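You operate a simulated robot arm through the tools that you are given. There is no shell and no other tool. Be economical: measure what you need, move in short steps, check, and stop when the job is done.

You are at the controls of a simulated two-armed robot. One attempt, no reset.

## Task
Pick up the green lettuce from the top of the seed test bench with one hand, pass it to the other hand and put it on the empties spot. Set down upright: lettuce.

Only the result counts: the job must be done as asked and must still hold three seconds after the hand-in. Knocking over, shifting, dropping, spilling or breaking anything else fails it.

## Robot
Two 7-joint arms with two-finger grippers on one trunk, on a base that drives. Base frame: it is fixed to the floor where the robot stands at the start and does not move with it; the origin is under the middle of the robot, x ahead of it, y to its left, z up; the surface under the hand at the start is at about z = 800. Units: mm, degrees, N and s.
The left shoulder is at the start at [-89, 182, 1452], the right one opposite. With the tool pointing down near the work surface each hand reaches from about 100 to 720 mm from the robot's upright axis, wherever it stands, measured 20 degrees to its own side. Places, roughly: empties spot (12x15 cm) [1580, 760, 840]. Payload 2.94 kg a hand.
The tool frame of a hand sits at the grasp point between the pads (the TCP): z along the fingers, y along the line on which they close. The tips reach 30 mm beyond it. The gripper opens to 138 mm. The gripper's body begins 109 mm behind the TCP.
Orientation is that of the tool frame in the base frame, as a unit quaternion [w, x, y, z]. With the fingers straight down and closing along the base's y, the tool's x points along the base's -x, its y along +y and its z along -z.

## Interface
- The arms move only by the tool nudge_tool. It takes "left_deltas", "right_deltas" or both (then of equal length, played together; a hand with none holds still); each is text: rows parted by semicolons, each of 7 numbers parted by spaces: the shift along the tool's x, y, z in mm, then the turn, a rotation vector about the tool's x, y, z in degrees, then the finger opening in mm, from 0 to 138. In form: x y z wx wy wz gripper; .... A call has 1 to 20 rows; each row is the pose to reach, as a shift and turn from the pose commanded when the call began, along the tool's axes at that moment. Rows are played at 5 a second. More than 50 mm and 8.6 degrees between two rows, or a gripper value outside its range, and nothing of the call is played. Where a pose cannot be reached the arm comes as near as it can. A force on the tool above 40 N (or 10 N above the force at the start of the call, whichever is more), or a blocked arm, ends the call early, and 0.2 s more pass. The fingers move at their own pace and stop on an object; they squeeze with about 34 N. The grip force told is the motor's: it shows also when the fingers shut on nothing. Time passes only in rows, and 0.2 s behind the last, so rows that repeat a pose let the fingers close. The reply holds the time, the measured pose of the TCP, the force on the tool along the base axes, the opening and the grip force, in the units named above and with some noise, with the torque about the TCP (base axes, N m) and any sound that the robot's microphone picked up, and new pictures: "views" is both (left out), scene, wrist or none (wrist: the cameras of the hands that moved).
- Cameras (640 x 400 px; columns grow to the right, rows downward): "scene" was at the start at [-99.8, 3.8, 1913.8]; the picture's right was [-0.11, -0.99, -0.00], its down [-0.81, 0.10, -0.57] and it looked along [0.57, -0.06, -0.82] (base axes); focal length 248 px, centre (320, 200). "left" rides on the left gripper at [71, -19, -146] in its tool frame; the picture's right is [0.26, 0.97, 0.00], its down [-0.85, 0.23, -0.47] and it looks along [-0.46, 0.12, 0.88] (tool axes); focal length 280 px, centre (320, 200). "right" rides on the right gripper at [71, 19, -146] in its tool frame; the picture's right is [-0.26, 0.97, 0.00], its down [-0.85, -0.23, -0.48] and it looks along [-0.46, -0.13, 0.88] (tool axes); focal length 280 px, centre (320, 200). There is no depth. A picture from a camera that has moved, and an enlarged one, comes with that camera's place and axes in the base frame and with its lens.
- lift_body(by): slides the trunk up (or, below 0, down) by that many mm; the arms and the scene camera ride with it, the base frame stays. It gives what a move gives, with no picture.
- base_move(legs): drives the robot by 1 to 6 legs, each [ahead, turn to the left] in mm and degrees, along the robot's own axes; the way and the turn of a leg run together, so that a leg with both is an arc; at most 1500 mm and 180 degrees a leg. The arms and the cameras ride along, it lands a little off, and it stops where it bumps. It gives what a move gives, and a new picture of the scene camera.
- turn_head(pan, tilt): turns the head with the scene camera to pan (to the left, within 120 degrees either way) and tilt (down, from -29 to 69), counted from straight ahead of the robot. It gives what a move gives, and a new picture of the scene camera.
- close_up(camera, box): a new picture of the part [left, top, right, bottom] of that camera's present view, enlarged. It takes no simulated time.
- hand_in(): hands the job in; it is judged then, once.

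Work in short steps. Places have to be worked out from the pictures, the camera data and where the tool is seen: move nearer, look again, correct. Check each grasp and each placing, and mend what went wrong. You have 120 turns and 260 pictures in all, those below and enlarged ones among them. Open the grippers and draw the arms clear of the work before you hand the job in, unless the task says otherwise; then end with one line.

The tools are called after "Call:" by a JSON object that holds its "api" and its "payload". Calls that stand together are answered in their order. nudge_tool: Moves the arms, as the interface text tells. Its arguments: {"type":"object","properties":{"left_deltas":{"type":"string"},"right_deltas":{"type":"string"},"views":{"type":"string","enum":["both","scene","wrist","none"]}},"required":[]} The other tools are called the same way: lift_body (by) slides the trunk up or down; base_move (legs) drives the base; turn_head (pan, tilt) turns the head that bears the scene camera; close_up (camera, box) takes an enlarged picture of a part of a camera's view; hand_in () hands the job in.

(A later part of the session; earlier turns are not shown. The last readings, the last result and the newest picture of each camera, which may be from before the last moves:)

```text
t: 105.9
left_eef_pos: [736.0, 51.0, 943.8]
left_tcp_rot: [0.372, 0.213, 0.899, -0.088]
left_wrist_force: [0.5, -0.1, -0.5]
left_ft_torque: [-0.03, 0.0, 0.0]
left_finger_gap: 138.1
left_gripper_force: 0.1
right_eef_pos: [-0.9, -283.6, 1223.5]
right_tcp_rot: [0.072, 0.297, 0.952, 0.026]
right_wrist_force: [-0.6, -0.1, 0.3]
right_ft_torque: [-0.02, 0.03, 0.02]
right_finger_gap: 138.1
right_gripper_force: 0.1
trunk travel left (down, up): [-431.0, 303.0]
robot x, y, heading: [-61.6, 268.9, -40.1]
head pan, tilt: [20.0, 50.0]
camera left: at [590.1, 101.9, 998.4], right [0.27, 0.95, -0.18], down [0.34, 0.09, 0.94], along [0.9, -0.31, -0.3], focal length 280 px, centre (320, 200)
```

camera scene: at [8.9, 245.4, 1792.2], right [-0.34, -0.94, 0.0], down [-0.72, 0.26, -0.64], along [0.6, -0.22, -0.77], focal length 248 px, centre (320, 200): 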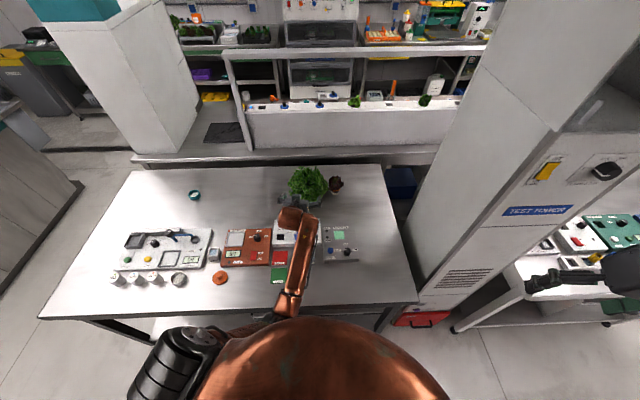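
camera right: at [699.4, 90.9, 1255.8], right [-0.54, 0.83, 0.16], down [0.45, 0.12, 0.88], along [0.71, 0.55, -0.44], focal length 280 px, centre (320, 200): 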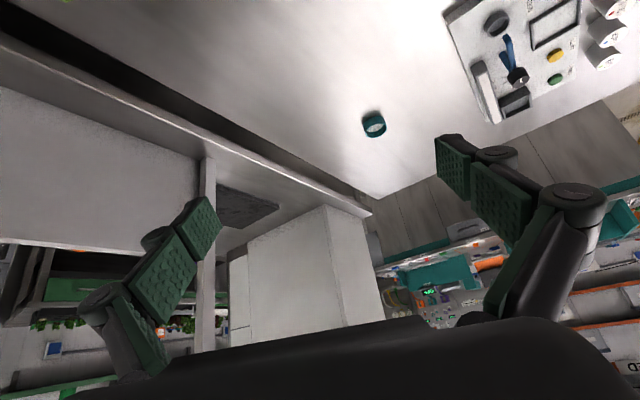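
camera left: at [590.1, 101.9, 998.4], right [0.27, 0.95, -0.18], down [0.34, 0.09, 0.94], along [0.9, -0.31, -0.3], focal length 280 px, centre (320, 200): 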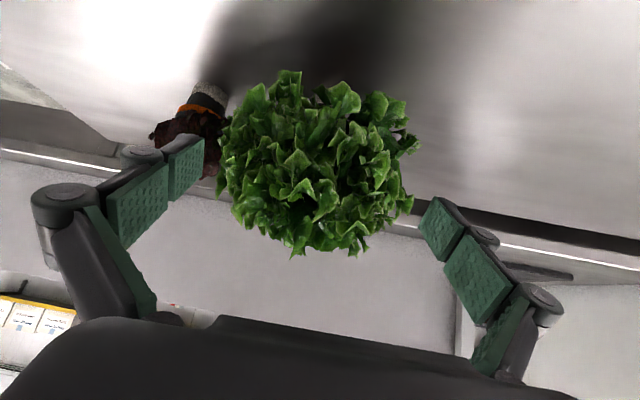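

Alignment looks good (plug midway between the fingers). I advance along the tool axis, first 70 mm in small rows, watching force.

Call:
{"api": "nudge_tool", "payload": {"left_deltas": "0 0 10 0 0 0 138;0 0 20 0 0 0 138;0 0 30 0 0 0 138;0 0 40 0 0 0 138;0 0 50 0 0 0 138;0 0 60 0 0 0 138;0 0 70 0 0 0 138", "views": "both"}}

```text
t: 107.5
left_eef_pos: [779.0, 27.7, 895.3]
left_tcp_rot: [0.371, 0.213, 0.899, -0.087]
left_wrist_force: [0.4, -0.4, 0.3]
left_ft_torque: [0.02, -0.01, -0.03]
left_finger_gap: 138.1
left_gripper_force: 0.1
right_eef_pos: [-2.1, -285.1, 1224.2]
right_tcp_rot: [0.071, 0.297, 0.952, 0.027]
right_wrist_force: [0.1, 0.0, -0.5]
right_ft_torque: [0.01, 0.03, -0.04]
right_finger_gap: 137.9
right_gripper_force: 0.1
trunk travel left (down, up): [-431.0, 303.0]
robot x, y, heading: [-58.6, 270.8, -40.0]
head pan, tilt: [20.0, 50.0]
camera scene: at [22.0, 235.0, 1732.2], right [-0.34, -0.94, 0.0], down [-0.72, 0.26, -0.64], along [0.6, -0.22, -0.77], focal length 248 px, centre (320, 200)
camera left: at [634.2, 79.2, 948.7], right [0.27, 0.95, -0.18], down [0.34, 0.09, 0.94], along [0.9, -0.31, -0.3], focal length 280 px, centre (320, 200)
```

scene: 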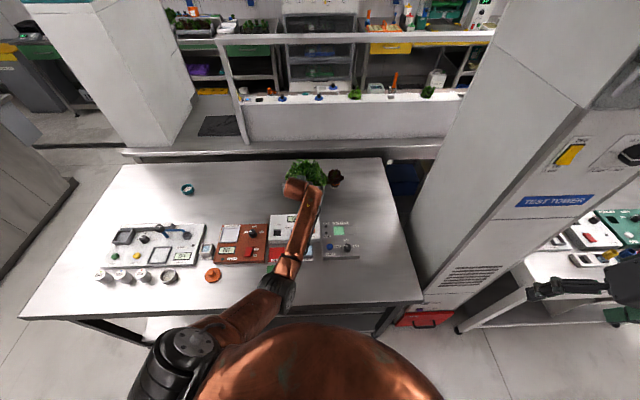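
left: 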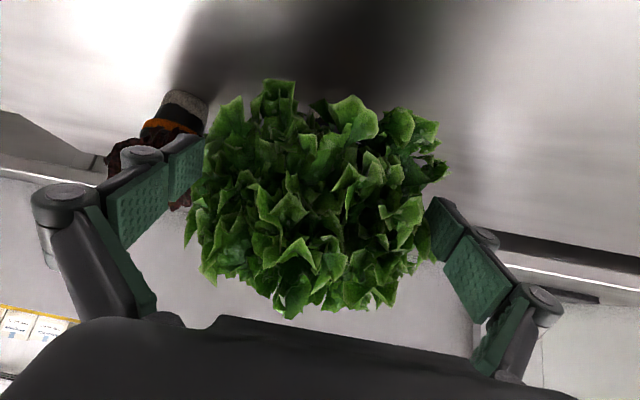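

No contact at all. I advance the remaining ~66 mm in small rows.

Call:
{"api": "nudge_tool", "payload": {"left_deltas": "0 0 10 0 0 0 138;0 0 20 0 0 0 138;0 0 30 0 0 0 138;0 0 40 0 0 0 138;0 0 50 0 0 0 138;0 0 58 0 0 0 138;0 0 66 0 0 0 138", "views": "wrist"}}

```text
t: 109.1
left_eef_pos: [820.5, 7.5, 848.2]
left_tcp_rot: [0.372, 0.214, 0.899, -0.087]
left_wrist_force: [0.4, -0.1, 0.8]
left_ft_torque: [0.02, -0.01, 0.03]
left_finger_gap: 138.0
left_gripper_force: 0.1
right_eef_pos: [0.7, -285.7, 1222.4]
right_tcp_rot: [0.071, 0.297, 0.952, 0.028]
right_wrist_force: [-0.9, -0.5, 0.3]
right_ft_torque: [0.0, 0.03, 0.01]
right_finger_gap: 138.0
right_gripper_force: 0.1
trunk travel left (down, up): [-431.0, 303.0]
robot x, y, heading: [-60.4, 267.5, -40.1]
head pan, tilt: [20.0, 50.0]
camera left: at [675.7, 58.9, 901.7], right [0.27, 0.95, -0.18], down [0.34, 0.09, 0.94], along [0.9, -0.31, -0.3], focal length 280 px, centre (320, 200)
```

left: 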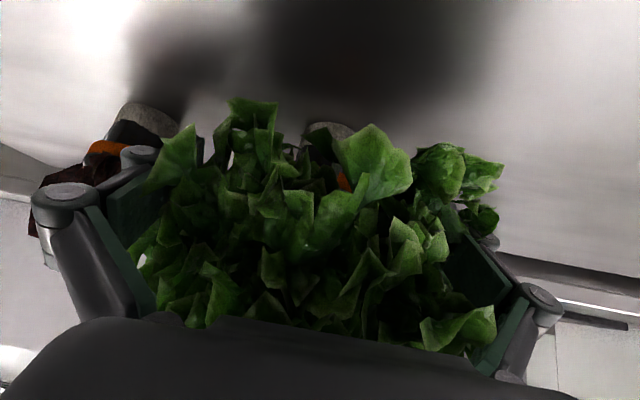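

Plug is at ≈ (829, 3). I advance 9 mm more and close the fingers on it.

Call:
{"api": "nudge_tool", "payload": {"left_deltas": "0 0 9 0 0 0 138;0 0 9 0 0 0 80;0 0 9 0 0 0 60;0 0 9 0 0 0 40;0 0 9 0 0 0 20;0 0 9 0 0 0 0;0 0 9 0 0 0 0;0 0 9 0 0 0 0;0 0 9 0 0 0 0;0 0 9 0 0 0 0", "views": "both"}}

```text
t: 111.3
left_eef_pos: [826.3, 6.2, 841.8]
left_tcp_rot: [0.371, 0.215, 0.899, -0.088]
left_wrist_force: [0.3, -0.4, 0.0]
left_ft_torque: [0.01, -0.03, 0.0]
left_finger_gap: 51.2
left_gripper_force: 33.8
right_eef_pos: [-0.6, -285.5, 1223.0]
right_tcp_rot: [0.071, 0.297, 0.952, 0.027]
right_wrist_force: [-0.6, -0.4, -0.2]
right_ft_torque: [0.0, 0.02, -0.02]
right_finger_gap: 137.9
right_gripper_force: 0.0
trunk travel left (down, up): [-431.0, 303.0]
robot x, y, heading: [-62.1, 267.1, -40.3]
head pan, tilt: [20.0, 50.0]
camera scene: at [21.7, 235.2, 1732.2], right [-0.34, -0.94, 0.0], down [-0.72, 0.26, -0.64], along [0.6, -0.22, -0.77], focal length 248 px, centre (320, 200)
camera left: at [681.3, 56.0, 895.8], right [0.27, 0.95, -0.18], down [0.34, 0.09, 0.94], along [0.9, -0.31, -0.3], focal length 280 px, centre (320, 200)
```

scene: 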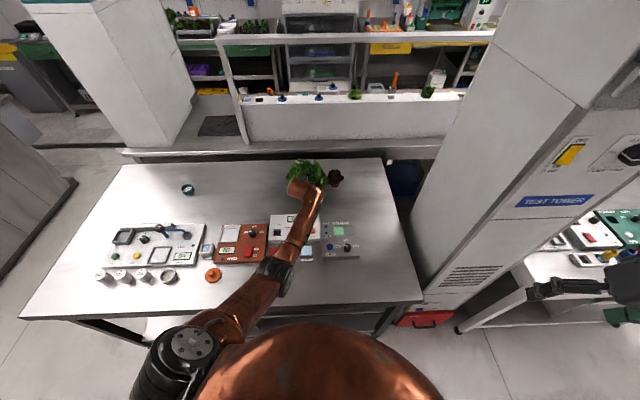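
left: 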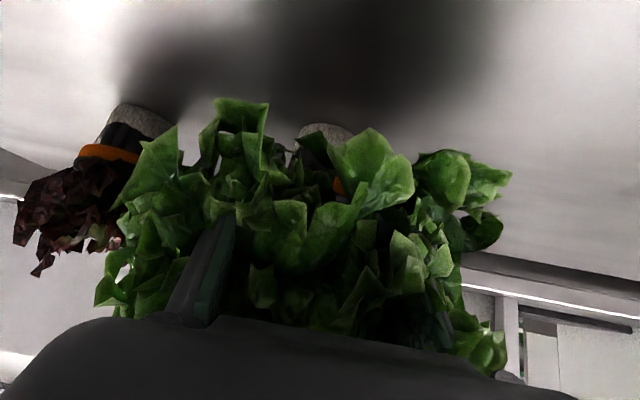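

Gripped at 51 mm with 34 N. I lift it straight up with the trunk.

Call:
{"api": "lift_body", "payload": {"by": 150}}

Call:
{"api": "close_up", "payload": {"camera": "left", "box": [0, 0, 640, 400]}}

Call:
{"api": "close_up", "payload": {"camera": "scene", "box": [120, 120, 440, 320]}}

```text
t: 113.1
left_eef_pos: [826.4, 4.5, 990.5]
left_tcp_rot: [0.37, 0.215, 0.899, -0.089]
left_wrist_force: [-0.2, -0.5, -1.3]
left_ft_torque: [0.01, 0.03, 0.01]
left_finger_gap: 53.0
left_gripper_force: 33.5
right_eef_pos: [-1.2, -284.5, 1372.4]
right_tcp_rot: [0.07, 0.297, 0.952, 0.028]
right_wrist_force: [-0.1, -0.6, -0.5]
right_ft_torque: [-0.02, 0.02, -0.02]
right_finger_gap: 138.0
right_gripper_force: 0.1
trunk travel left (down, up): [-581.0, 153.0]
robot x, y, heading: [-60.5, 271.5, -40.4]
head pan, tilt: [20.0, 50.0]
```

```text
1.00 times, centred on (320, 200) of left (not enlarged: the box is as wide or as high as the picture)
camera zoom: at [681.2, 55.9, 1045.0], right [0.27, 0.95, -0.18], down [0.34, 0.09, 0.94], along [0.9, -0.31, -0.3], focal length 280 px, centre (320, 200)
```

zoom: 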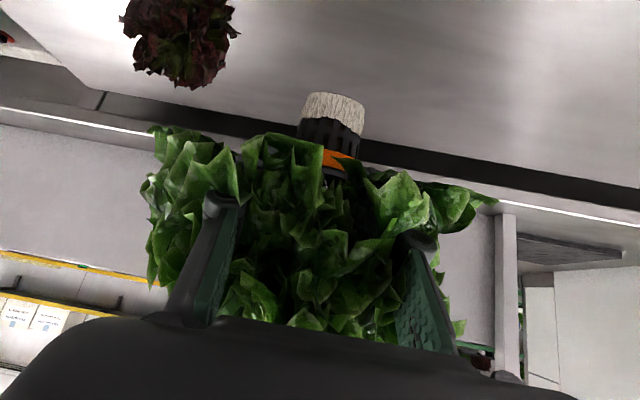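

```text
2.00 times, centred on (280, 220) of scene
camera zoom: at [0.4, 253.2, 1881.8], right [-0.34, -0.94, 0.0], down [-0.72, 0.26, -0.64], along [0.6, -0.22, -0.77], focal length 496 px, centre (400, 160)
```

zoom: 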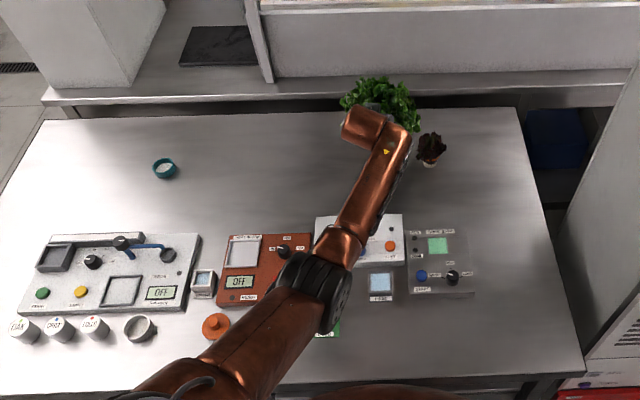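

Lettuce is held just above its ring, the red one stands. I raise a bit more and back away from the bench with it.

Call:
{"api": "lift_body", "payload": {"by": 100}}

Call:
{"api": "base_move", "payload": {"legs": [[-250, 0]]}}

```text
t: 114.4
left_eef_pos: [826.0, 6.1, 1089.2]
left_tcp_rot: [0.371, 0.214, 0.899, -0.088]
left_wrist_force: [-0.2, -0.2, -1.0]
left_ft_torque: [0.03, 0.01, -0.01]
left_finger_gap: 52.8
left_gripper_force: 34.0
right_eef_pos: [-1.0, -285.2, 1473.9]
right_tcp_rot: [0.07, 0.297, 0.952, 0.027]
right_wrist_force: [-0.2, -0.4, -0.3]
right_ft_torque: [-0.01, 0.03, 0.04]
right_finger_gap: 138.2
right_gripper_force: 0.0
trunk travel left (down, up): [-681.0, 53.0]
robot x, y, heading: [-59.5, 269.7, -40.5]
head pan, tilt: [20.0, 50.0]
```

```text
t: 116.2
left_eef_pos: [638.9, 165.5, 1089.6]
left_tcp_rot: [0.37, 0.213, 0.9, -0.087]
left_wrist_force: [-0.3, -0.2, -1.4]
left_ft_torque: [0.02, 0.03, 0.03]
left_finger_gap: 52.8
left_gripper_force: 33.6
right_eef_pos: [-188.6, -126.9, 1473.9]
right_tcp_rot: [0.07, 0.296, 0.952, 0.027]
right_wrist_force: [0.7, -0.6, -0.7]
right_ft_torque: [0.03, 0.02, -0.02]
right_finger_gap: 138.0
right_gripper_force: 0.0
trunk travel left (down, up): [-681.0, 53.0]
robot x, y, heading: [-248.8, 429.1, -40.1]
head pan, tilt: [20.0, 50.0]
camera scene: at [-189.4, 413.2, 1981.7], right [-0.34, -0.94, 0.0], down [-0.72, 0.26, -0.64], along [0.6, -0.22, -0.77], focal length 248 px, centre (320, 200)
```

scene: 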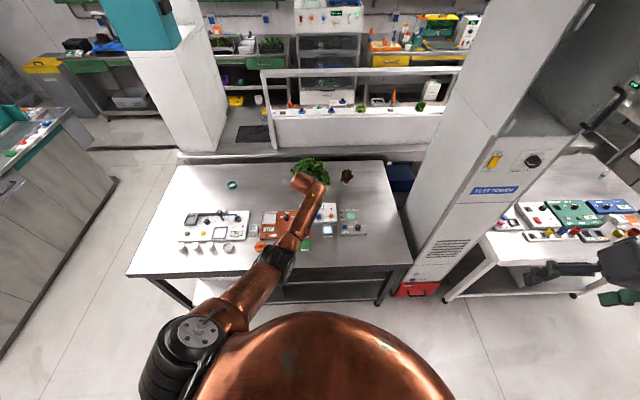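

Base is clear of the bench. I draw the left hand with the lettuce in to a handover place in front of me.

Call:
{"api": "nudge_tool", "payload": {"left_deltas": "15 -8 -22 0 0 0 0;31 -16 -45 0 0 0 0;46 -24 -67 0 0 0 0;61 -33 -89 0 0 0 0;77 -41 -112 0 0 0 0;92 -49 -134 0 0 0 0;107 -57 -156 0 0 0 0;123 -65 -179 0 0 0 0;138 -73 -201 0 0 0 0;153 -82 -223 0 0 0 0;169 -90 -246 0 0 0 0;184 -98 -268 0 0 0 0;184 -98 -268 0 0 0 0", "views": "scene"}}

```text
t: 118.7
left_eef_pos: [395.7, 269.9, 1169.0]
left_tcp_rot: [0.423, 0.226, 0.877, -0.019]
left_wrist_force: [-0.7, -0.3, -2.0]
left_ft_torque: [0.05, 0.05, -0.03]
left_finger_gap: 52.9
left_gripper_force: 34.5
right_eef_pos: [-191.7, -124.6, 1475.0]
right_tcp_rot: [0.072, 0.296, 0.952, 0.027]
right_wrist_force: [-0.1, -0.4, 0.0]
right_ft_torque: [-0.01, -0.02, -0.04]
right_finger_gap: 137.8
right_gripper_force: 0.1
trunk travel left (down, up): [-681.0, 53.0]
robot x, y, heading: [-249.3, 430.4, -39.9]
head pan, tilt: [20.0, 50.0]
stopped in row 12 (left hand): the arm was blocked; the commanded pose is now the measured one
camera scene: at [-194.6, 417.5, 1981.9], right [-0.34, -0.94, 0.0], down [-0.72, 0.26, -0.64], along [0.6, -0.22, -0.77], focal length 248 px, centre (320, 200)
```

scene: 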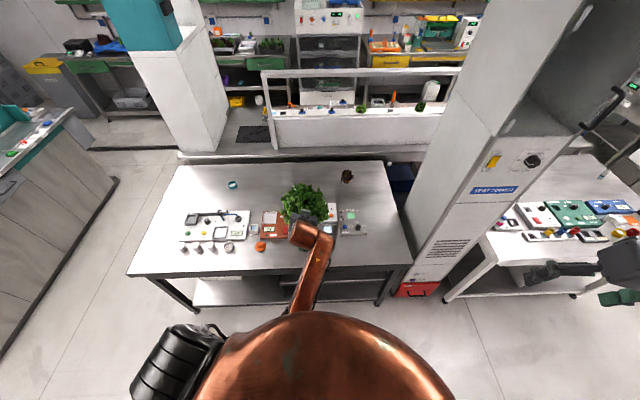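

The arm is limited there and the hand got turned a few degrees. I go slightly outward and restore its orientation, so that the lettuce is upright.

Call:
{"api": "nudge_tool", "payload": {"left_deltas": "-12 8 16 2.5 1.5 -1.8 0;-23 17 31 5 2.9 -3.5 0;-35 25 47 7.5 4.4 -5.3 0;-35 25 47 7.5 4.4 -5.3 0", "views": "none"}}

Call:
{"api": "turn_head", "payload": {"pan": 15, "tilt": 45}}

```text
t: 119.7
left_eef_pos: [457.9, 267.4, 1169.5]
left_tcp_rot: [0.371, 0.211, 0.9, -0.087]
left_wrist_force: [-0.6, 1.1, -1.5]
left_ft_torque: [0.0, 0.02, 0.01]
left_finger_gap: 52.7
left_gripper_force: 34.0
right_eef_pos: [-191.0, -124.5, 1473.3]
right_tcp_rot: [0.071, 0.296, 0.952, 0.026]
right_wrist_force: [-0.4, 0.5, -0.4]
right_ft_torque: [0.02, -0.01, 0.01]
right_finger_gap: 137.7
right_gripper_force: 0.1
trunk travel left (down, up): [-681.0, 53.0]
robot x, y, heading: [-252.0, 426.8, -40.2]
head pan, tilt: [20.0, 50.0]
```

```text
t: 120.3
left_eef_pos: [458.8, 267.8, 1168.7]
left_tcp_rot: [0.371, 0.211, 0.9, -0.088]
left_wrist_force: [-0.1, 0.0, -2.1]
left_ft_torque: [-0.01, -0.01, 0.03]
left_finger_gap: 52.8
left_gripper_force: 34.2
right_eef_pos: [-190.5, -124.8, 1473.4]
right_tcp_rot: [0.069, 0.297, 0.952, 0.027]
right_wrist_force: [0.4, 0.0, -0.3]
right_ft_torque: [0.03, 0.0, -0.03]
right_finger_gap: 138.0
right_gripper_force: 0.1
trunk travel left (down, up): [-681.0, 53.0]
robot x, y, heading: [-249.5, 429.5, -40.2]
head pan, tilt: [15.0, 45.0]
camera scene: at [-192.5, 408.6, 1988.8], right [-0.42, -0.91, 0.0], down [-0.64, 0.3, -0.71], along [0.64, -0.3, -0.71], focal length 248 px, centre (320, 200)
```

scene: 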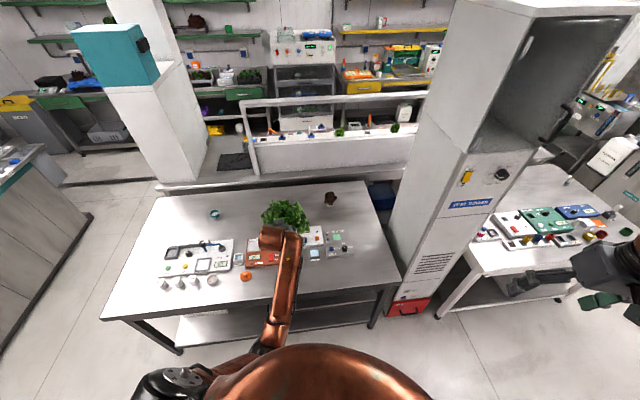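

For the right hand to get at it, the lettuce must come nearer the middle. I turn the left hand to point to my right while moving it in, keeping its wrist outboard.

Call:
{"api": "nudge_tool", "payload": {"left_deltas": "9 -14 -9 5.2 0 5.2 0;19 -27 -19 10.4 0 10.4 0;28 -41 -28 15.5 0 15.5 0;37 -54 -37 20.7 0 20.7 0;46 -68 -46 25.9 0 25.9 0;56 -82 -56 31.1 0 31.1 0;65 -95 -65 36.3 0 36.3 0;74 -109 -74 41.4 0 41.4 0;83 -122 -83 46.6 0 46.6 0;93 -136 -93 51.8 0 51.8 0;102 -149 -102 57 0 57 0;111 -163 -111 62.1 0 62.1 0;111 -163 -111 62.1 0 62.1 0", "views": "both"}}

```text
t: 123.1
left_eef_pos: [246.1, 190.3, 1169.8]
left_tcp_rot: [0.206, 0.777, 0.501, -0.322]
left_wrist_force: [0.4, 0.5, -1.3]
left_ft_torque: [0.04, -0.03, -0.01]
left_finger_gap: 52.7
left_gripper_force: 33.6
right_eef_pos: [-190.7, -125.0, 1473.9]
right_tcp_rot: [0.072, 0.296, 0.952, 0.027]
right_wrist_force: [-0.8, 0.1, -0.7]
right_ft_torque: [0.0, -0.01, 0.0]
right_finger_gap: 138.0
right_gripper_force: 0.1
trunk travel left (down, up): [-681.0, 53.0]
robot x, y, heading: [-252.3, 425.9, -40.1]
head pan, tilt: [15.0, 45.0]
camera scene: at [-192.4, 409.0, 1988.8], right [-0.42, -0.91, 0.0], down [-0.64, 0.3, -0.71], along [0.64, -0.3, -0.71], focal length 248 px, centre (320, 200)
camera left: at [291.8, 337.2, 1223.8], right [0.96, -0.23, -0.19], down [0.1, -0.34, 0.94], along [-0.28, -0.91, -0.3], focal length 280 px, centre (320, 200)
```

scene: 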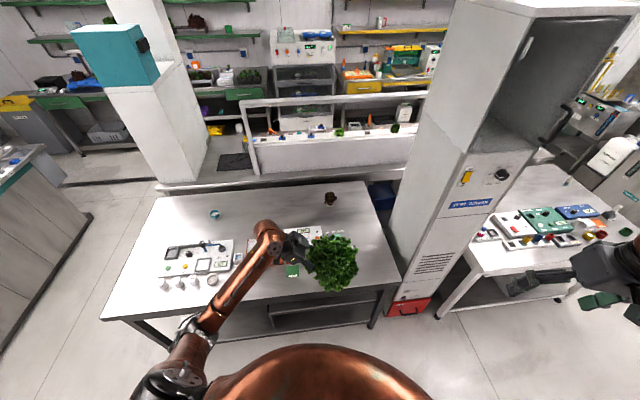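
left: 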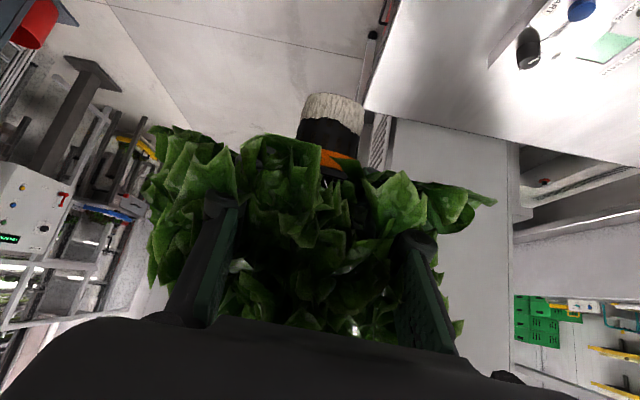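

Nicely placed: lettuce at (246, 190), ring grasped, upright. Now I bring the right hand over it, pointing down, closing axis across the left fingers.

Call:
{"api": "nudge_tool", "payload": {"right_deltas": "-11 31 9 0.3 0.5 -0.6 110;-21 62 18 0.6 0.9 -1.2 100;-32 92 27 0.9 1.4 -1.8 90;-42 123 36 1.2 1.8 -2.5 80;-53 154 44 1.5 2.3 -3.1 66;-63 185 53 1.8 2.7 -3.7 66;-74 215 62 2.1 3.2 -4.3 66;-84 246 71 2.4 3.7 -4.9 66;-95 277 80 2.7 4.1 -5.5 66;-105 308 89 3 4.6 -6.1 66;-116 338 98 3.3 5 -6.7 66;-126 369 107 3.6 5.5 -7.4 66;-137 400 115 3.9 5.9 -8 66;-147 431 124 4.2 6.4 -8.6 66;-158 461 133 4.5 6.8 -9.2 66;-168 492 142 4.8 7.3 -9.8 66;-168 492 142 4.8 7.3 -9.8 66", "views": "both"}}

```text
t: 126.7
left_eef_pos: [246.1, 190.2, 1170.1]
left_tcp_rot: [0.206, 0.776, 0.501, -0.323]
left_wrist_force: [0.1, -0.9, -1.7]
left_ft_torque: [0.02, 0.0, -0.02]
left_finger_gap: 52.8
left_gripper_force: 33.8
right_eef_pos: [-83.8, -73.3, 1418.8]
right_tcp_rot: [0.042, 0.166, 0.983, 0.064]
right_wrist_force: [-0.2, -0.2, -0.2]
right_ft_torque: [0.0, 0.03, -0.04]
right_finger_gap: 66.0
right_gripper_force: 0.0
right hand out of reach, approached as far as the arm can: row 1, 2, 3, 4, 5, 6, 7, 8, 9, 10, 11, 12, 13, 14, 15, 16, 17
trunk travel left (down, up): [-681.0, 53.0]
robot x, y, heading: [-247.4, 428.0, -40.3]
head pan, tilt: [15.0, 45.0]
camera scene: at [-191.7, 408.7, 1988.8], right [-0.42, -0.91, 0.0], down [-0.64, 0.3, -0.71], along [0.64, -0.3, -0.71], focal length 248 px, centre (320, 200)
camera right: at [-158.5, -49.4, 1559.0], right [0.56, 0.82, 0.15], down [0.68, -0.55, 0.49], along [0.48, -0.17, -0.86], focal length 280 px, centre (320, 200)
```

scene: 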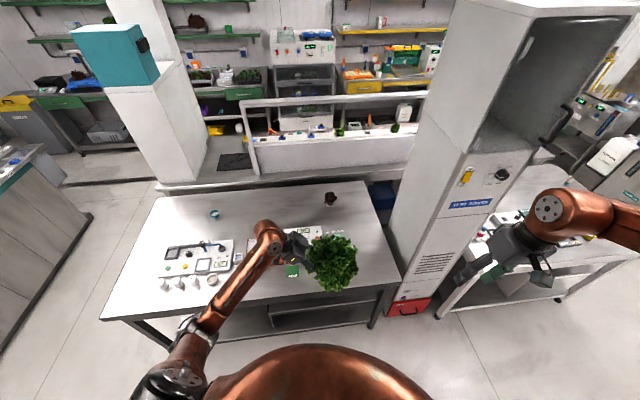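
right: 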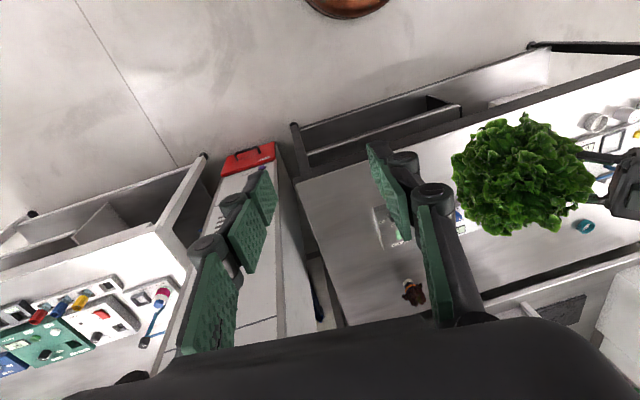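

The right arm is at a joint limit in this posture. I test whether letting the tool yaw follow the inward swing frees it.

Call:
{"api": "nudge_tool", "payload": {"right_deltas": "-20 30 5 0 0 -7.5 66;-41 59 11 0 0 -15 66;-61 89 16 0 0 -22.5 66;-82 119 22 0 0 -30 66;-102 148 27 0 0 -37.5 66;-122 178 32 0 0 -45 66;-143 207 38 0 0 -52.5 66;-163 237 43 0 0 -60 66;-163 237 43 0 0 -60 66", "views": "scene"}}

```text
t: 128.7
left_eef_pos: [249.3, 188.1, 1171.0]
left_tcp_rot: [0.205, 0.776, 0.502, -0.323]
left_wrist_force: [1.1, -1.0, -1.9]
left_ft_torque: [0.05, 0.01, -0.04]
left_finger_gap: 52.6
left_gripper_force: 34.1
right_eef_pos: [-7.9, 52.0, 1431.3]
right_tcp_rot: [0.069, -0.348, 0.934, 0.035]
right_wrist_force: [0.1, -0.2, -0.4]
right_ft_torque: [0.03, 0.06, 0.02]
right_finger_gap: 65.9
right_gripper_force: 0.1
right hand out of reach, approached as far as the arm can: row 3, 4, 5, 6, 7, 8, 9
trunk travel left (down, up): [-681.0, 53.0]
robot x, y, heading: [-250.5, 428.4, -40.1]
head pan, tilt: [15.0, 45.0]
camera scene: at [-187.6, 406.6, 1988.6], right [-0.42, -0.91, 0.0], down [-0.64, 0.3, -0.71], along [0.64, -0.3, -0.71], focal length 248 px, centre (320, 200)
```

scene: 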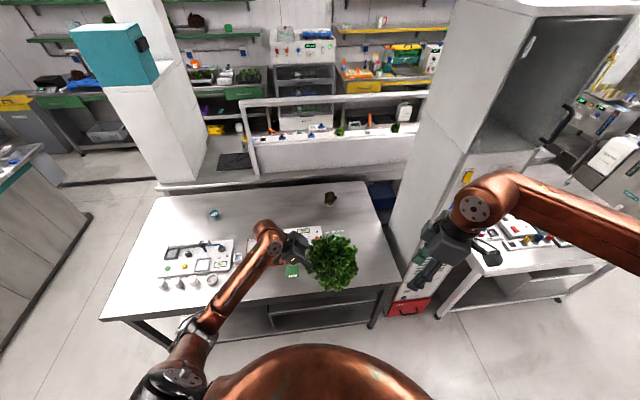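

Letting the yaw swing along frees the arm. I continue turning further the same way while moving above the lettuce (the gripper is symmetric).

Call:
{"api": "nudge_tool", "payload": {"right_deltas": "-18 -4 3 -0.5 0.4 -7.6 66;-36 -9 7 -1.1 0.9 -15.2 66;-54 -13 10 -1.6 1.3 -22.9 66;-73 -17 14 -2.2 1.8 -30.5 66;-91 -21 17 -2.7 2.2 -38.1 66;-109 -26 21 -3.3 2.7 -45.7 66;-127 -30 24 -3.8 3.1 -53.3 66;-145 -34 28 -4.4 3.6 -61 66;-163 -38 31 -4.9 4 -68.6 66;-181 -43 35 -5.5 4.5 -76.2 66;-199 -47 38 -6 4.9 -83.8 66;-218 -51 42 -6.6 5.4 -91.4 66;-236 -55 45 -7.1 5.8 -99.1 66;-254 -60 49 -7.7 6.3 -106.7 66;-272 -64 52 -8.2 6.7 -114.3 66;-272 -64 52 -8.2 6.7 -114.3 66", "views": "both"}}

```text
t: 132.1
left_eef_pos: [247.5, 194.5, 1170.8]
left_tcp_rot: [0.208, 0.775, 0.503, -0.322]
left_wrist_force: [-0.1, 0.3, -0.9]
left_ft_torque: [0.0, -0.04, 0.03]
left_finger_gap: 52.4
left_gripper_force: 33.6
right_eef_pos: [-38.9, 25.4, 1478.4]
right_tcp_rot: [0.003, 0.973, -0.231, 0.0]
right_wrist_force: [-0.7, 0.2, 0.4]
right_ft_torque: [-0.11, -0.01, -0.01]
right_finger_gap: 65.8
right_gripper_force: 0.1
right hand out of reach, approached as far as the arm can: row 1, 2, 3, 4, 5, 6, 7, 8, 9, 10, 11, 12, 13, 14, 15, 16
trunk travel left (down, up): [-681.0, 53.0]
robot x, y, heading: [-249.0, 428.5, -39.9]
head pan, tilt: [15.0, 45.0]
camera scene: at [-191.9, 414.9, 1988.9], right [-0.42, -0.91, 0.0], down [-0.64, 0.3, -0.71], along [0.64, -0.3, -0.71], focal length 248 px, centre (320, 200)
camera right: at [15.6, -24.1, 1622.7], right [-0.67, -0.75, 0.0], down [-0.66, 0.59, 0.47], along [-0.36, 0.31, -0.88], focal length 280 px, centre (320, 200)
```

scene: 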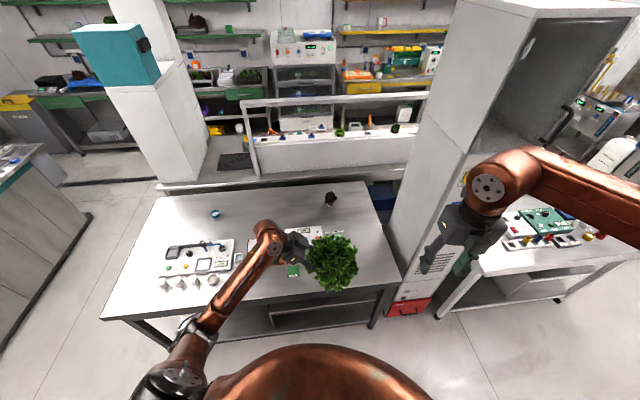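
right: 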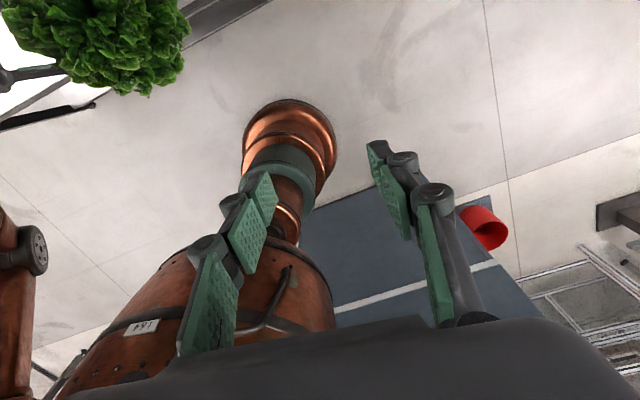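

The wrist yaw is fine; it's the elbow-high posture that limits. I lower the right hand first, then try inward again.

Call:
{"api": "nudge_tool", "payload": {"right_deltas": "0 0 30 0 0 0 66;0 0 60 0 0 0 66;0 0 90 0 0 0 66;0 0 120 0 0 0 66;0 0 150 0 0 0 66;0 0 180 0 0 0 66;0 0 210 0 0 0 66;0 0 240 0 0 0 66;0 0 270 0 0 0 66;0 0 270 0 0 0 66", "views": "scene"}}

```text
t: 134.3
left_eef_pos: [246.9, 191.9, 1170.2]
left_tcp_rot: [0.207, 0.776, 0.501, -0.322]
left_wrist_force: [0.5, -0.5, -1.8]
left_ft_torque: [0.04, -0.09, 0.04]
left_finger_gap: 52.2
left_gripper_force: 32.9
right_eef_pos: [-91.2, 5.1, 1249.1]
right_tcp_rot: [0.002, 0.977, -0.213, 0.0]
right_wrist_force: [0.3, 0.0, -0.3]
right_ft_torque: [-0.03, -0.02, -0.01]
right_finger_gap: 66.0
right_gripper_force: 0.0
right hand out of reach, approached as far as the arm can: row 2, 3, 4, 5, 6, 7, 8, 9, 10
trunk travel left (down, up): [-681.0, 53.0]
robot x, y, heading: [-248.5, 433.0, -40.3]
head pan, tilt: [15.0, 45.0]
camera scene: at [-191.8, 409.8, 1988.8], right [-0.42, -0.91, 0.0], down [-0.64, 0.3, -0.71], along [0.64, -0.3, -0.71], focal length 248 px, centre (320, 200)
```

scene: 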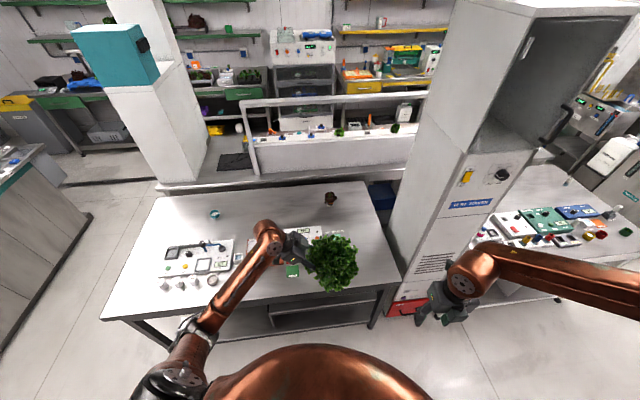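

Still limited. As happened with the left arm, pitching the hand forward should let the elbow drop into the freer posture; here nothing is near, so I do that with the right hand.

Call:
{"api": "nudge_tool", "payload": {"right_deltas": "14 0 0 0 7.5 0 66;27 0 0 0 15 0 66;41 0 0 0 22.5 0 66;55 0 0 0 30 0 66;68 0 0 0 37.5 0 66;82 0 0 0 45 0 66;95 0 0 0 52.5 0 66;109 0 0 0 60 0 66;123 0 0 0 67.5 0 66;136 0 0 0 75 0 66;150 0 0 0 75 0 66;150 0 0 0 75 0 66;150 0 0 0 75 0 66", "views": "scene"}}

```text
t: 137.1
left_eef_pos: [246.7, 189.8, 1168.6]
left_tcp_rot: [0.207, 0.775, 0.502, -0.322]
left_wrist_force: [0.3, 0.7, -2.0]
left_ft_torque: [0.04, 0.01, 0.01]
left_finger_gap: 52.7
left_gripper_force: 34.0
right_eef_pos: [50.2, -37.7, 1360.9]
right_tcp_rot: [0.13, 0.806, -0.181, 0.548]
right_wrist_force: [-1.4, 0.1, -0.2]
right_ft_torque: [-0.03, -0.03, -0.01]
right_finger_gap: 66.2
right_gripper_force: 0.1
right hand out of reach, approached as far as the arm can: row 7, 8, 9, 10, 11, 12, 13
trunk travel left (down, up): [-681.0, 53.0]
robot x, y, heading: [-248.7, 428.9, -40.1]
head pan, tilt: [15.0, 45.0]
camera scene: at [-192.0, 408.7, 1988.8], right [-0.42, -0.91, 0.0], down [-0.64, 0.3, -0.71], along [0.64, -0.3, -0.71], focal length 248 px, centre (320, 200)
```

scene: 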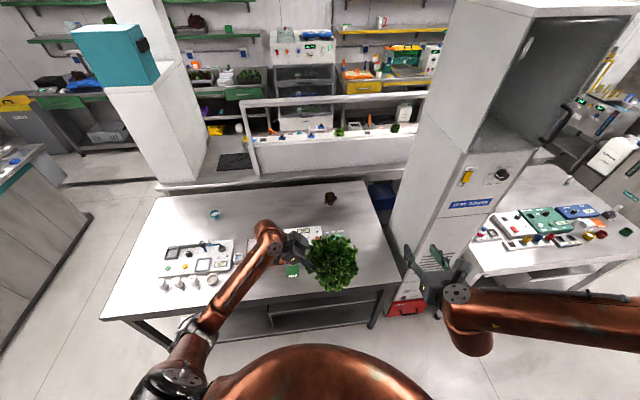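

The right hand now points forward and came further in. A forward-pointing right grip works too (its camera is on top, good for placing). I test its reach to a pre-grasp spot beside the lettuce.

Call:
{"api": "nudge_tool", "payload": {"right_deltas": "-22 -18 2 0 0 0 80;-43 -36 4 0 0 0 80;-65 -54 7 0 0 0 80;-86 -72 9 0 0 0 80;-108 -91 11 0 0 0 80;-129 -109 13 0 0 0 80;-151 -127 16 0 0 0 80;-172 -145 18 0 0 0 80;-194 -163 20 0 0 0 80;-194 -163 20 0 0 0 80", "views": "scene"}}

```text
t: 139.3
left_eef_pos: [246.2, 189.9, 1170.2]
left_tcp_rot: [0.206, 0.776, 0.501, -0.322]
left_wrist_force: [0.0, -0.4, -1.3]
left_ft_torque: [0.05, -0.02, 0.02]
left_finger_gap: 52.5
left_gripper_force: 34.3
right_eef_pos: [27.2, -12.9, 1358.1]
right_tcp_rot: [0.13, 0.808, -0.181, 0.546]
right_wrist_force: [0.1, -0.3, -0.6]
right_ft_torque: [0.03, -0.01, 0.02]
right_finger_gap: 80.0
right_gripper_force: 0.0
right hand out of reach, approached as far as the arm can: row 1, 2, 3, 4, 5, 6, 7, 8, 9, 10
trunk travel left (down, up): [-681.0, 53.0]
robot x, y, heading: [-247.1, 431.2, -40.1]
head pan, tilt: [15.0, 45.0]
camera scene: at [-192.0, 408.9, 1988.8], right [-0.42, -0.91, 0.0], down [-0.64, 0.3, -0.71], along [0.64, -0.3, -0.71], focal length 248 px, centre (320, 200)
```

scene: 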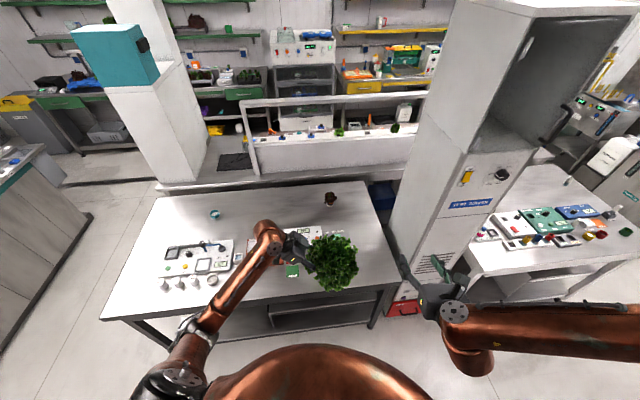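

Right posture favours pointing to my left. So I turn the left hand back to point mostly forward (lettuce at f≈640, l≈240) and at once turn the right hand to point left and lower.

Call:
{"api": "nudge_tool", "payload": {"left_deltas": "6 16 -6 -4.9 0 -4.9 0;12 32 -12 -9.7 0 -9.8 0;18 48 -18 -14.6 0 -14.6 0;24 65 -24 -19.5 0 -19.5 0;30 81 -29 -24.3 0 -24.4 0;36 97 -35 -29.2 0 -29.3 0;42 113 -41 -34 0 -34.1 0;48 129 -47 -38.9 0 -39 0;48 129 -47 -38.9 0 -39 0", "right_deltas": "-18 -8 9 6.5 0.1 -2.6 80;-35 -15 18 13 0.2 -5.1 80;-53 -23 27 19.5 0.2 -7.7 80;-70 -30 36 26 0.3 -10.2 80;-88 -38 45 32.5 0.4 -12.8 80;-106 -45 54 39 0.5 -15.3 80;-123 -53 63 45.5 0.5 -17.9 80;-141 -60 72 52 0.6 -20.4 80;-141 -60 72 52 0.6 -20.4 80", "views": "both"}}

```text
t: 141.3
left_eef_pos: [391.7, 199.5, 1169.2]
left_tcp_rot: [0.331, 0.456, 0.804, -0.189]
left_wrist_force: [0.4, -0.2, -1.8]
left_ft_torque: [0.06, 0.01, -0.03]
left_finger_gap: 52.8
left_gripper_force: 34.1
right_eef_pos: [6.9, 23.2, 1284.5]
right_tcp_rot: [-0.142, 0.797, 0.218, 0.545]
right_wrist_force: [-0.1, -0.2, -0.1]
right_ft_torque: [-0.01, -0.02, 0.03]
right_finger_gap: 80.2
right_gripper_force: 0.1
right hand out of reach, approached as far as the arm can: row 1, 2, 3, 4, 5, 6, 7, 8, 9
trunk travel left (down, up): [-681.0, 53.0]
robot x, y, heading: [-249.7, 433.5, -40.0]
head pan, tilt: [15.0, 45.0]
camera scene: at [-192.6, 408.8, 1988.8], right [-0.42, -0.91, 0.0], down [-0.64, 0.3, -0.71], along [0.64, -0.3, -0.71], focal length 248 px, centre (320, 200)
camera right: at [-78.7, -48.8, 1402.5], right [0.4, -0.89, -0.23], down [-0.76, -0.19, -0.62], along [0.5, 0.43, -0.75], focal length 280 px, centre (320, 200)
camera left: at [296.0, 319.5, 1223.1], right [0.73, 0.65, -0.19], down [0.34, -0.11, 0.94], along [0.59, -0.75, -0.3], focal length 280 px, centre (320, 200)
```

scene: 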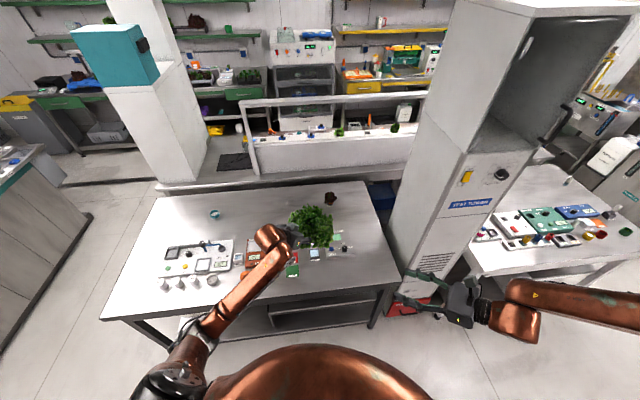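
right: 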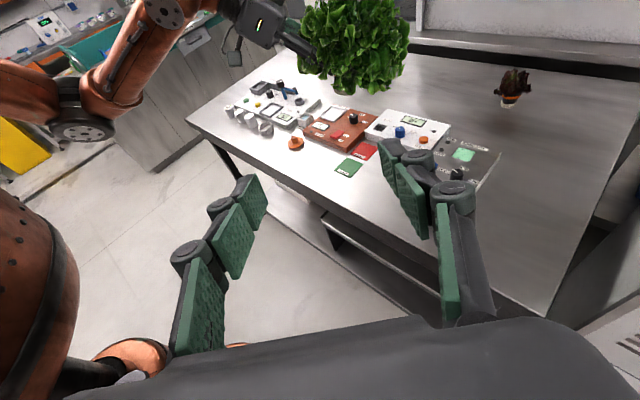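
left: 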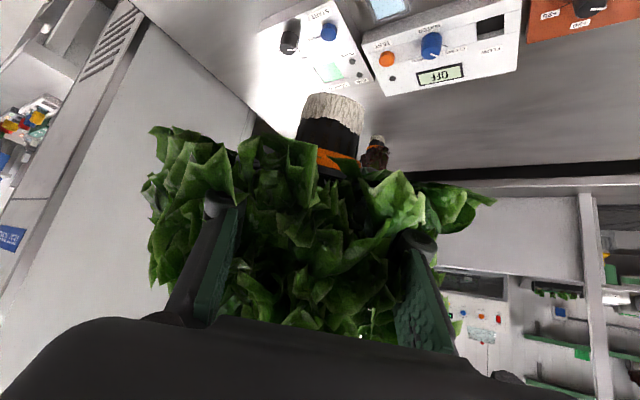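

Now the right hand points at the lettuce from the side, perpendicular to the left hand. I advance it to a pre-grasp 130 mm short of the ring.

Call:
{"api": "nudge_tool", "payload": {"right_deltas": "3 4 28 0 0 0 80;7 8 56 0 0 0 80;10 11 84 0 0 0 80;14 15 112 0 0 0 80;17 19 140 0 0 0 80;21 23 169 0 0 0 80;24 27 197 0 0 0 80;28 31 225 0 0 0 80;31 34 253 0 0 0 80;35 38 281 0 0 0 80;38 42 309 0 0 0 80;38 42 309 0 0 0 80", "views": "both"}}

```text
t: 143.9
left_eef_pos: [391.1, 199.0, 1168.2]
left_tcp_rot: [0.331, 0.455, 0.805, -0.188]
left_wrist_force: [-0.1, 0.4, -1.7]
left_ft_torque: [0.03, 0.01, 0.0]
left_finger_gap: 52.3
left_gripper_force: 34.0
right_eef_pos: [97.6, 79.4, 1366.6]
right_tcp_rot: [-0.142, 0.797, 0.217, 0.545]
right_wrist_force: [0.0, -0.2, -0.4]
right_ft_torque: [0.06, -0.02, 0.0]
right_finger_gap: 79.9
right_gripper_force: 0.1
right hand out of reach, approached as far as the arm can: row 1, 2, 3, 4, 5, 6, 7, 8, 9, 10, 11, 12
trunk travel left (down, up): [-681.0, 53.0]
robot x, y, heading: [-248.0, 428.5, -40.3]
head pan, tilt: [15.0, 45.0]
camera scene: at [-192.2, 408.3, 1988.8], right [-0.42, -0.91, 0.0], down [-0.64, 0.3, -0.71], along [0.64, -0.3, -0.71], focal length 248 px, centre (320, 200)
camera right: at [11.3, 7.8, 1485.1], right [0.4, -0.88, -0.23], down [-0.76, -0.18, -0.62], along [0.5, 0.43, -0.75], focal length 280 px, centre (320, 200)
```

scene: 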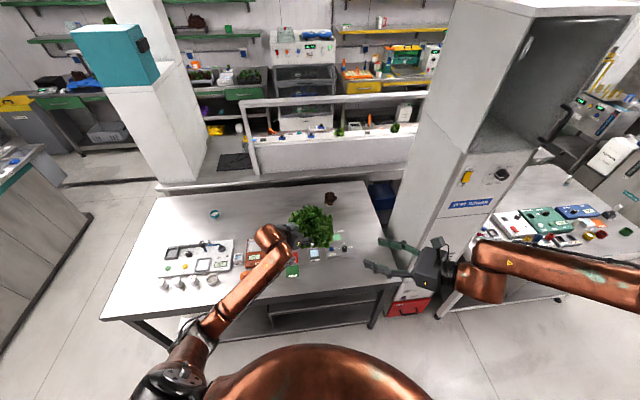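
right: 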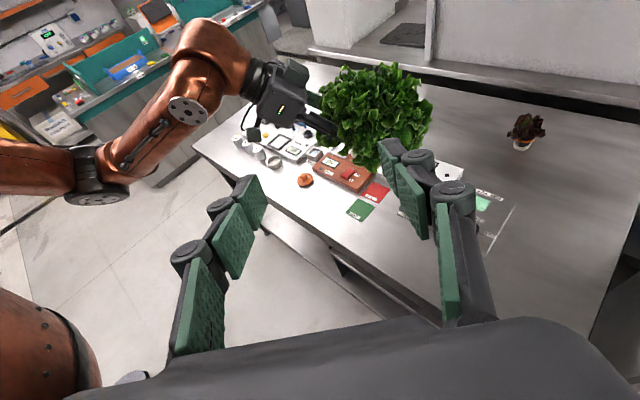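

The right arm can get in only at greater height. I raise the lettuce to z≈1430 and send the right hand to the matching higher pre-grasp.

Call:
{"api": "nudge_tool", "payload": {"left_deltas": "-20 0 -21 0 0 0 0;-41 0 -41 0 0 0 0;-61 0 -62 0 0 0 0;-82 0 -82 0 0 0 0;-102 0 -103 0 0 0 0;-123 0 -123 0 0 0 0;-143 0 -144 0 0 0 0;-164 0 -164 0 0 0 0;-184 0 -185 0 0 0 0;-184 0 -185 0 0 0 0", "right_deltas": "19 5 16 0 0 0 80;38 10 32 0 0 0 80;57 16 47 0 0 0 80;76 21 63 0 0 0 80;95 26 79 0 0 0 80;114 31 95 0 0 0 80;133 37 110 0 0 0 80;152 42 126 0 0 0 80;171 47 142 0 0 0 80;171 47 142 0 0 0 80", "views": "both"}}

```text
t: 146.1
left_eef_pos: [391.9, 200.0, 1430.3]
left_tcp_rot: [0.331, 0.456, 0.804, -0.189]
left_wrist_force: [-0.5, 0.3, -1.7]
left_ft_torque: [0.03, 0.03, -0.01]
left_finger_gap: 52.4
left_gripper_force: 33.8
right_eef_pos: [141.9, 98.0, 1466.1]
right_tcp_rot: [-0.142, 0.797, 0.217, 0.545]
right_wrist_force: [-0.1, 0.1, 0.6]
right_ft_torque: [-0.01, 0.02, -0.03]
right_finger_gap: 80.3
right_gripper_force: 0.1
right hand out of reach, approached as far as the arm can: row 1, 2, 3, 4, 5, 6, 7, 8, 9, 10
trunk travel left (down, up): [-681.0, 53.0]
robot x, y, heading: [-248.2, 428.9, -40.3]
head pan, tilt: [15.0, 45.0]
camera scene: at [-191.5, 408.9, 1988.7], right [-0.42, -0.91, 0.0], down [-0.64, 0.3, -0.71], along [0.64, -0.3, -0.71], focal length 248 px, centre (320, 200)
camera right: at [56.2, 26.3, 1583.6], right [0.4, -0.88, -0.23], down [-0.76, -0.18, -0.62], along [0.5, 0.43, -0.75], focal length 280 px, centre (320, 200)
camera left: at [297.1, 320.3, 1483.8], right [0.73, 0.65, -0.19], down [0.34, -0.11, 0.94], along [0.59, -0.75, -0.3], focal length 280 px, centre (320, 200)
```

scene: 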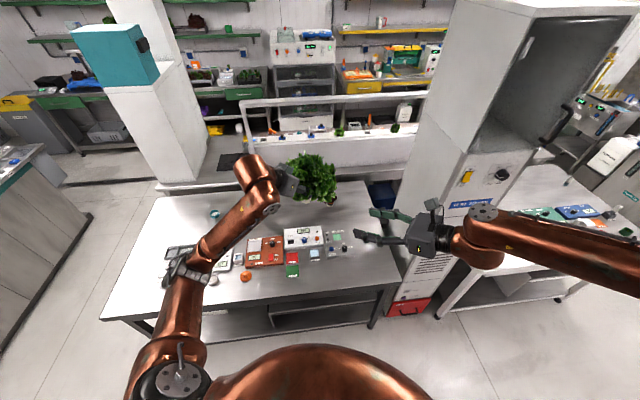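
right: 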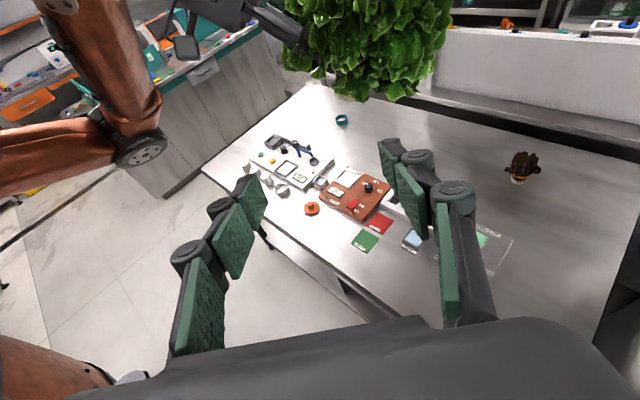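
left: 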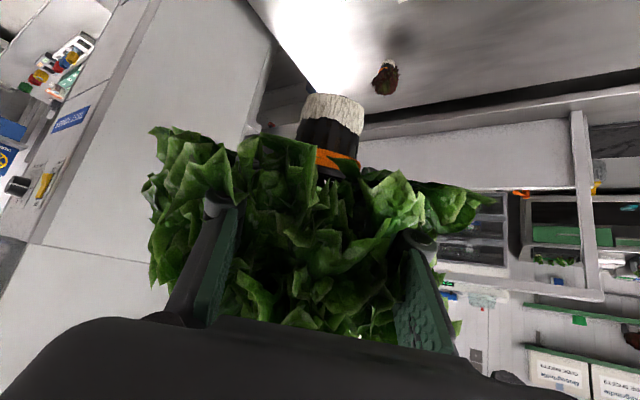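

Left has plenty of freedom. I bring the lettuce toward the right hand so that it sits 130 mm ahead of it.

Call:
{"api": "nudge_tool", "payload": {"left_deltas": "5 -24 -5 0 0 0 0;10 -49 -10 0 0 0 0;15 -73 -15 0 0 0 0;20 -97 -20 0 0 0 0;25 -122 -25 0 0 0 0;30 -146 -30 0 0 0 0;30 -146 -30 0 0 0 0", "views": "both"}}

Call:
{"api": "close_up", "payload": {"camera": "right", "box": [0, 0, 640, 400]}}

```text
t: 147.7
left_eef_pos: [244.8, 160.0, 1430.8]
left_tcp_rot: [0.332, 0.455, 0.804, -0.189]
left_wrist_force: [-0.1, 0.7, -1.7]
left_ft_torque: [0.05, 0.02, -0.04]
left_finger_gap: 52.4
left_gripper_force: 33.4
right_eef_pos: [141.7, 99.4, 1466.2]
right_tcp_rot: [-0.142, 0.797, 0.217, 0.545]
right_wrist_force: [-0.1, -0.8, -0.8]
right_ft_torque: [-0.01, -0.01, 0.01]
right_finger_gap: 80.2
right_gripper_force: 0.0
trunk travel left (down, up): [-681.0, 53.0]
robot x, y, heading: [-248.2, 429.8, -40.0]
head pan, tilt: [15.0, 45.0]
camera scene: at [-191.4, 409.1, 1988.8], right [-0.42, -0.91, 0.0], down [-0.64, 0.3, -0.71], along [0.64, -0.3, -0.71], focal length 248 px, centre (320, 200)
camera left: at [150.9, 282.2, 1483.9], right [0.73, 0.65, -0.19], down [0.34, -0.11, 0.94], along [0.59, -0.75, -0.3], focal length 280 px, centre (320, 200)
```

scene: 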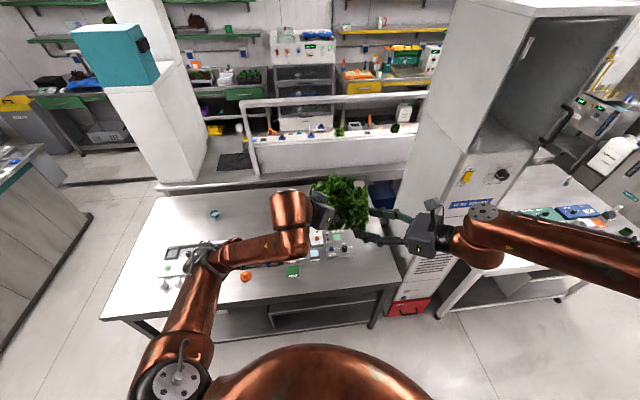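
left: 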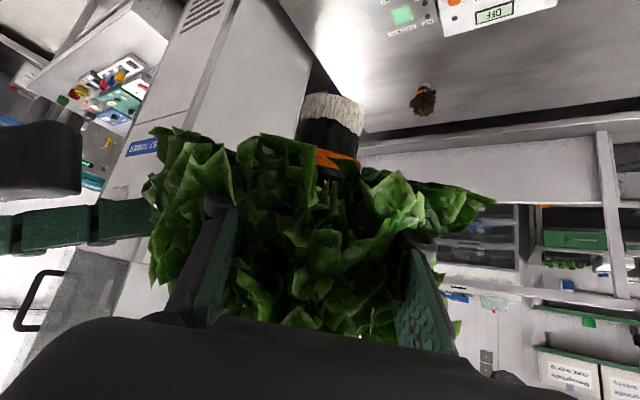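

```text
1.00 times, centred on (320, 200) of right (not enlarged: the box is as wide or as high as the picture)
camera zoom: at [56.3, 26.5, 1583.7], right [0.4, -0.88, -0.23], down [-0.76, -0.18, -0.62], along [0.5, 0.43, -0.75], focal length 280 px, centre (320, 200)
```

zoom: 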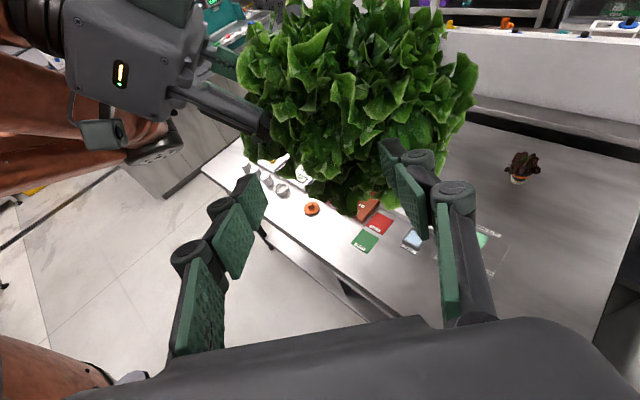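

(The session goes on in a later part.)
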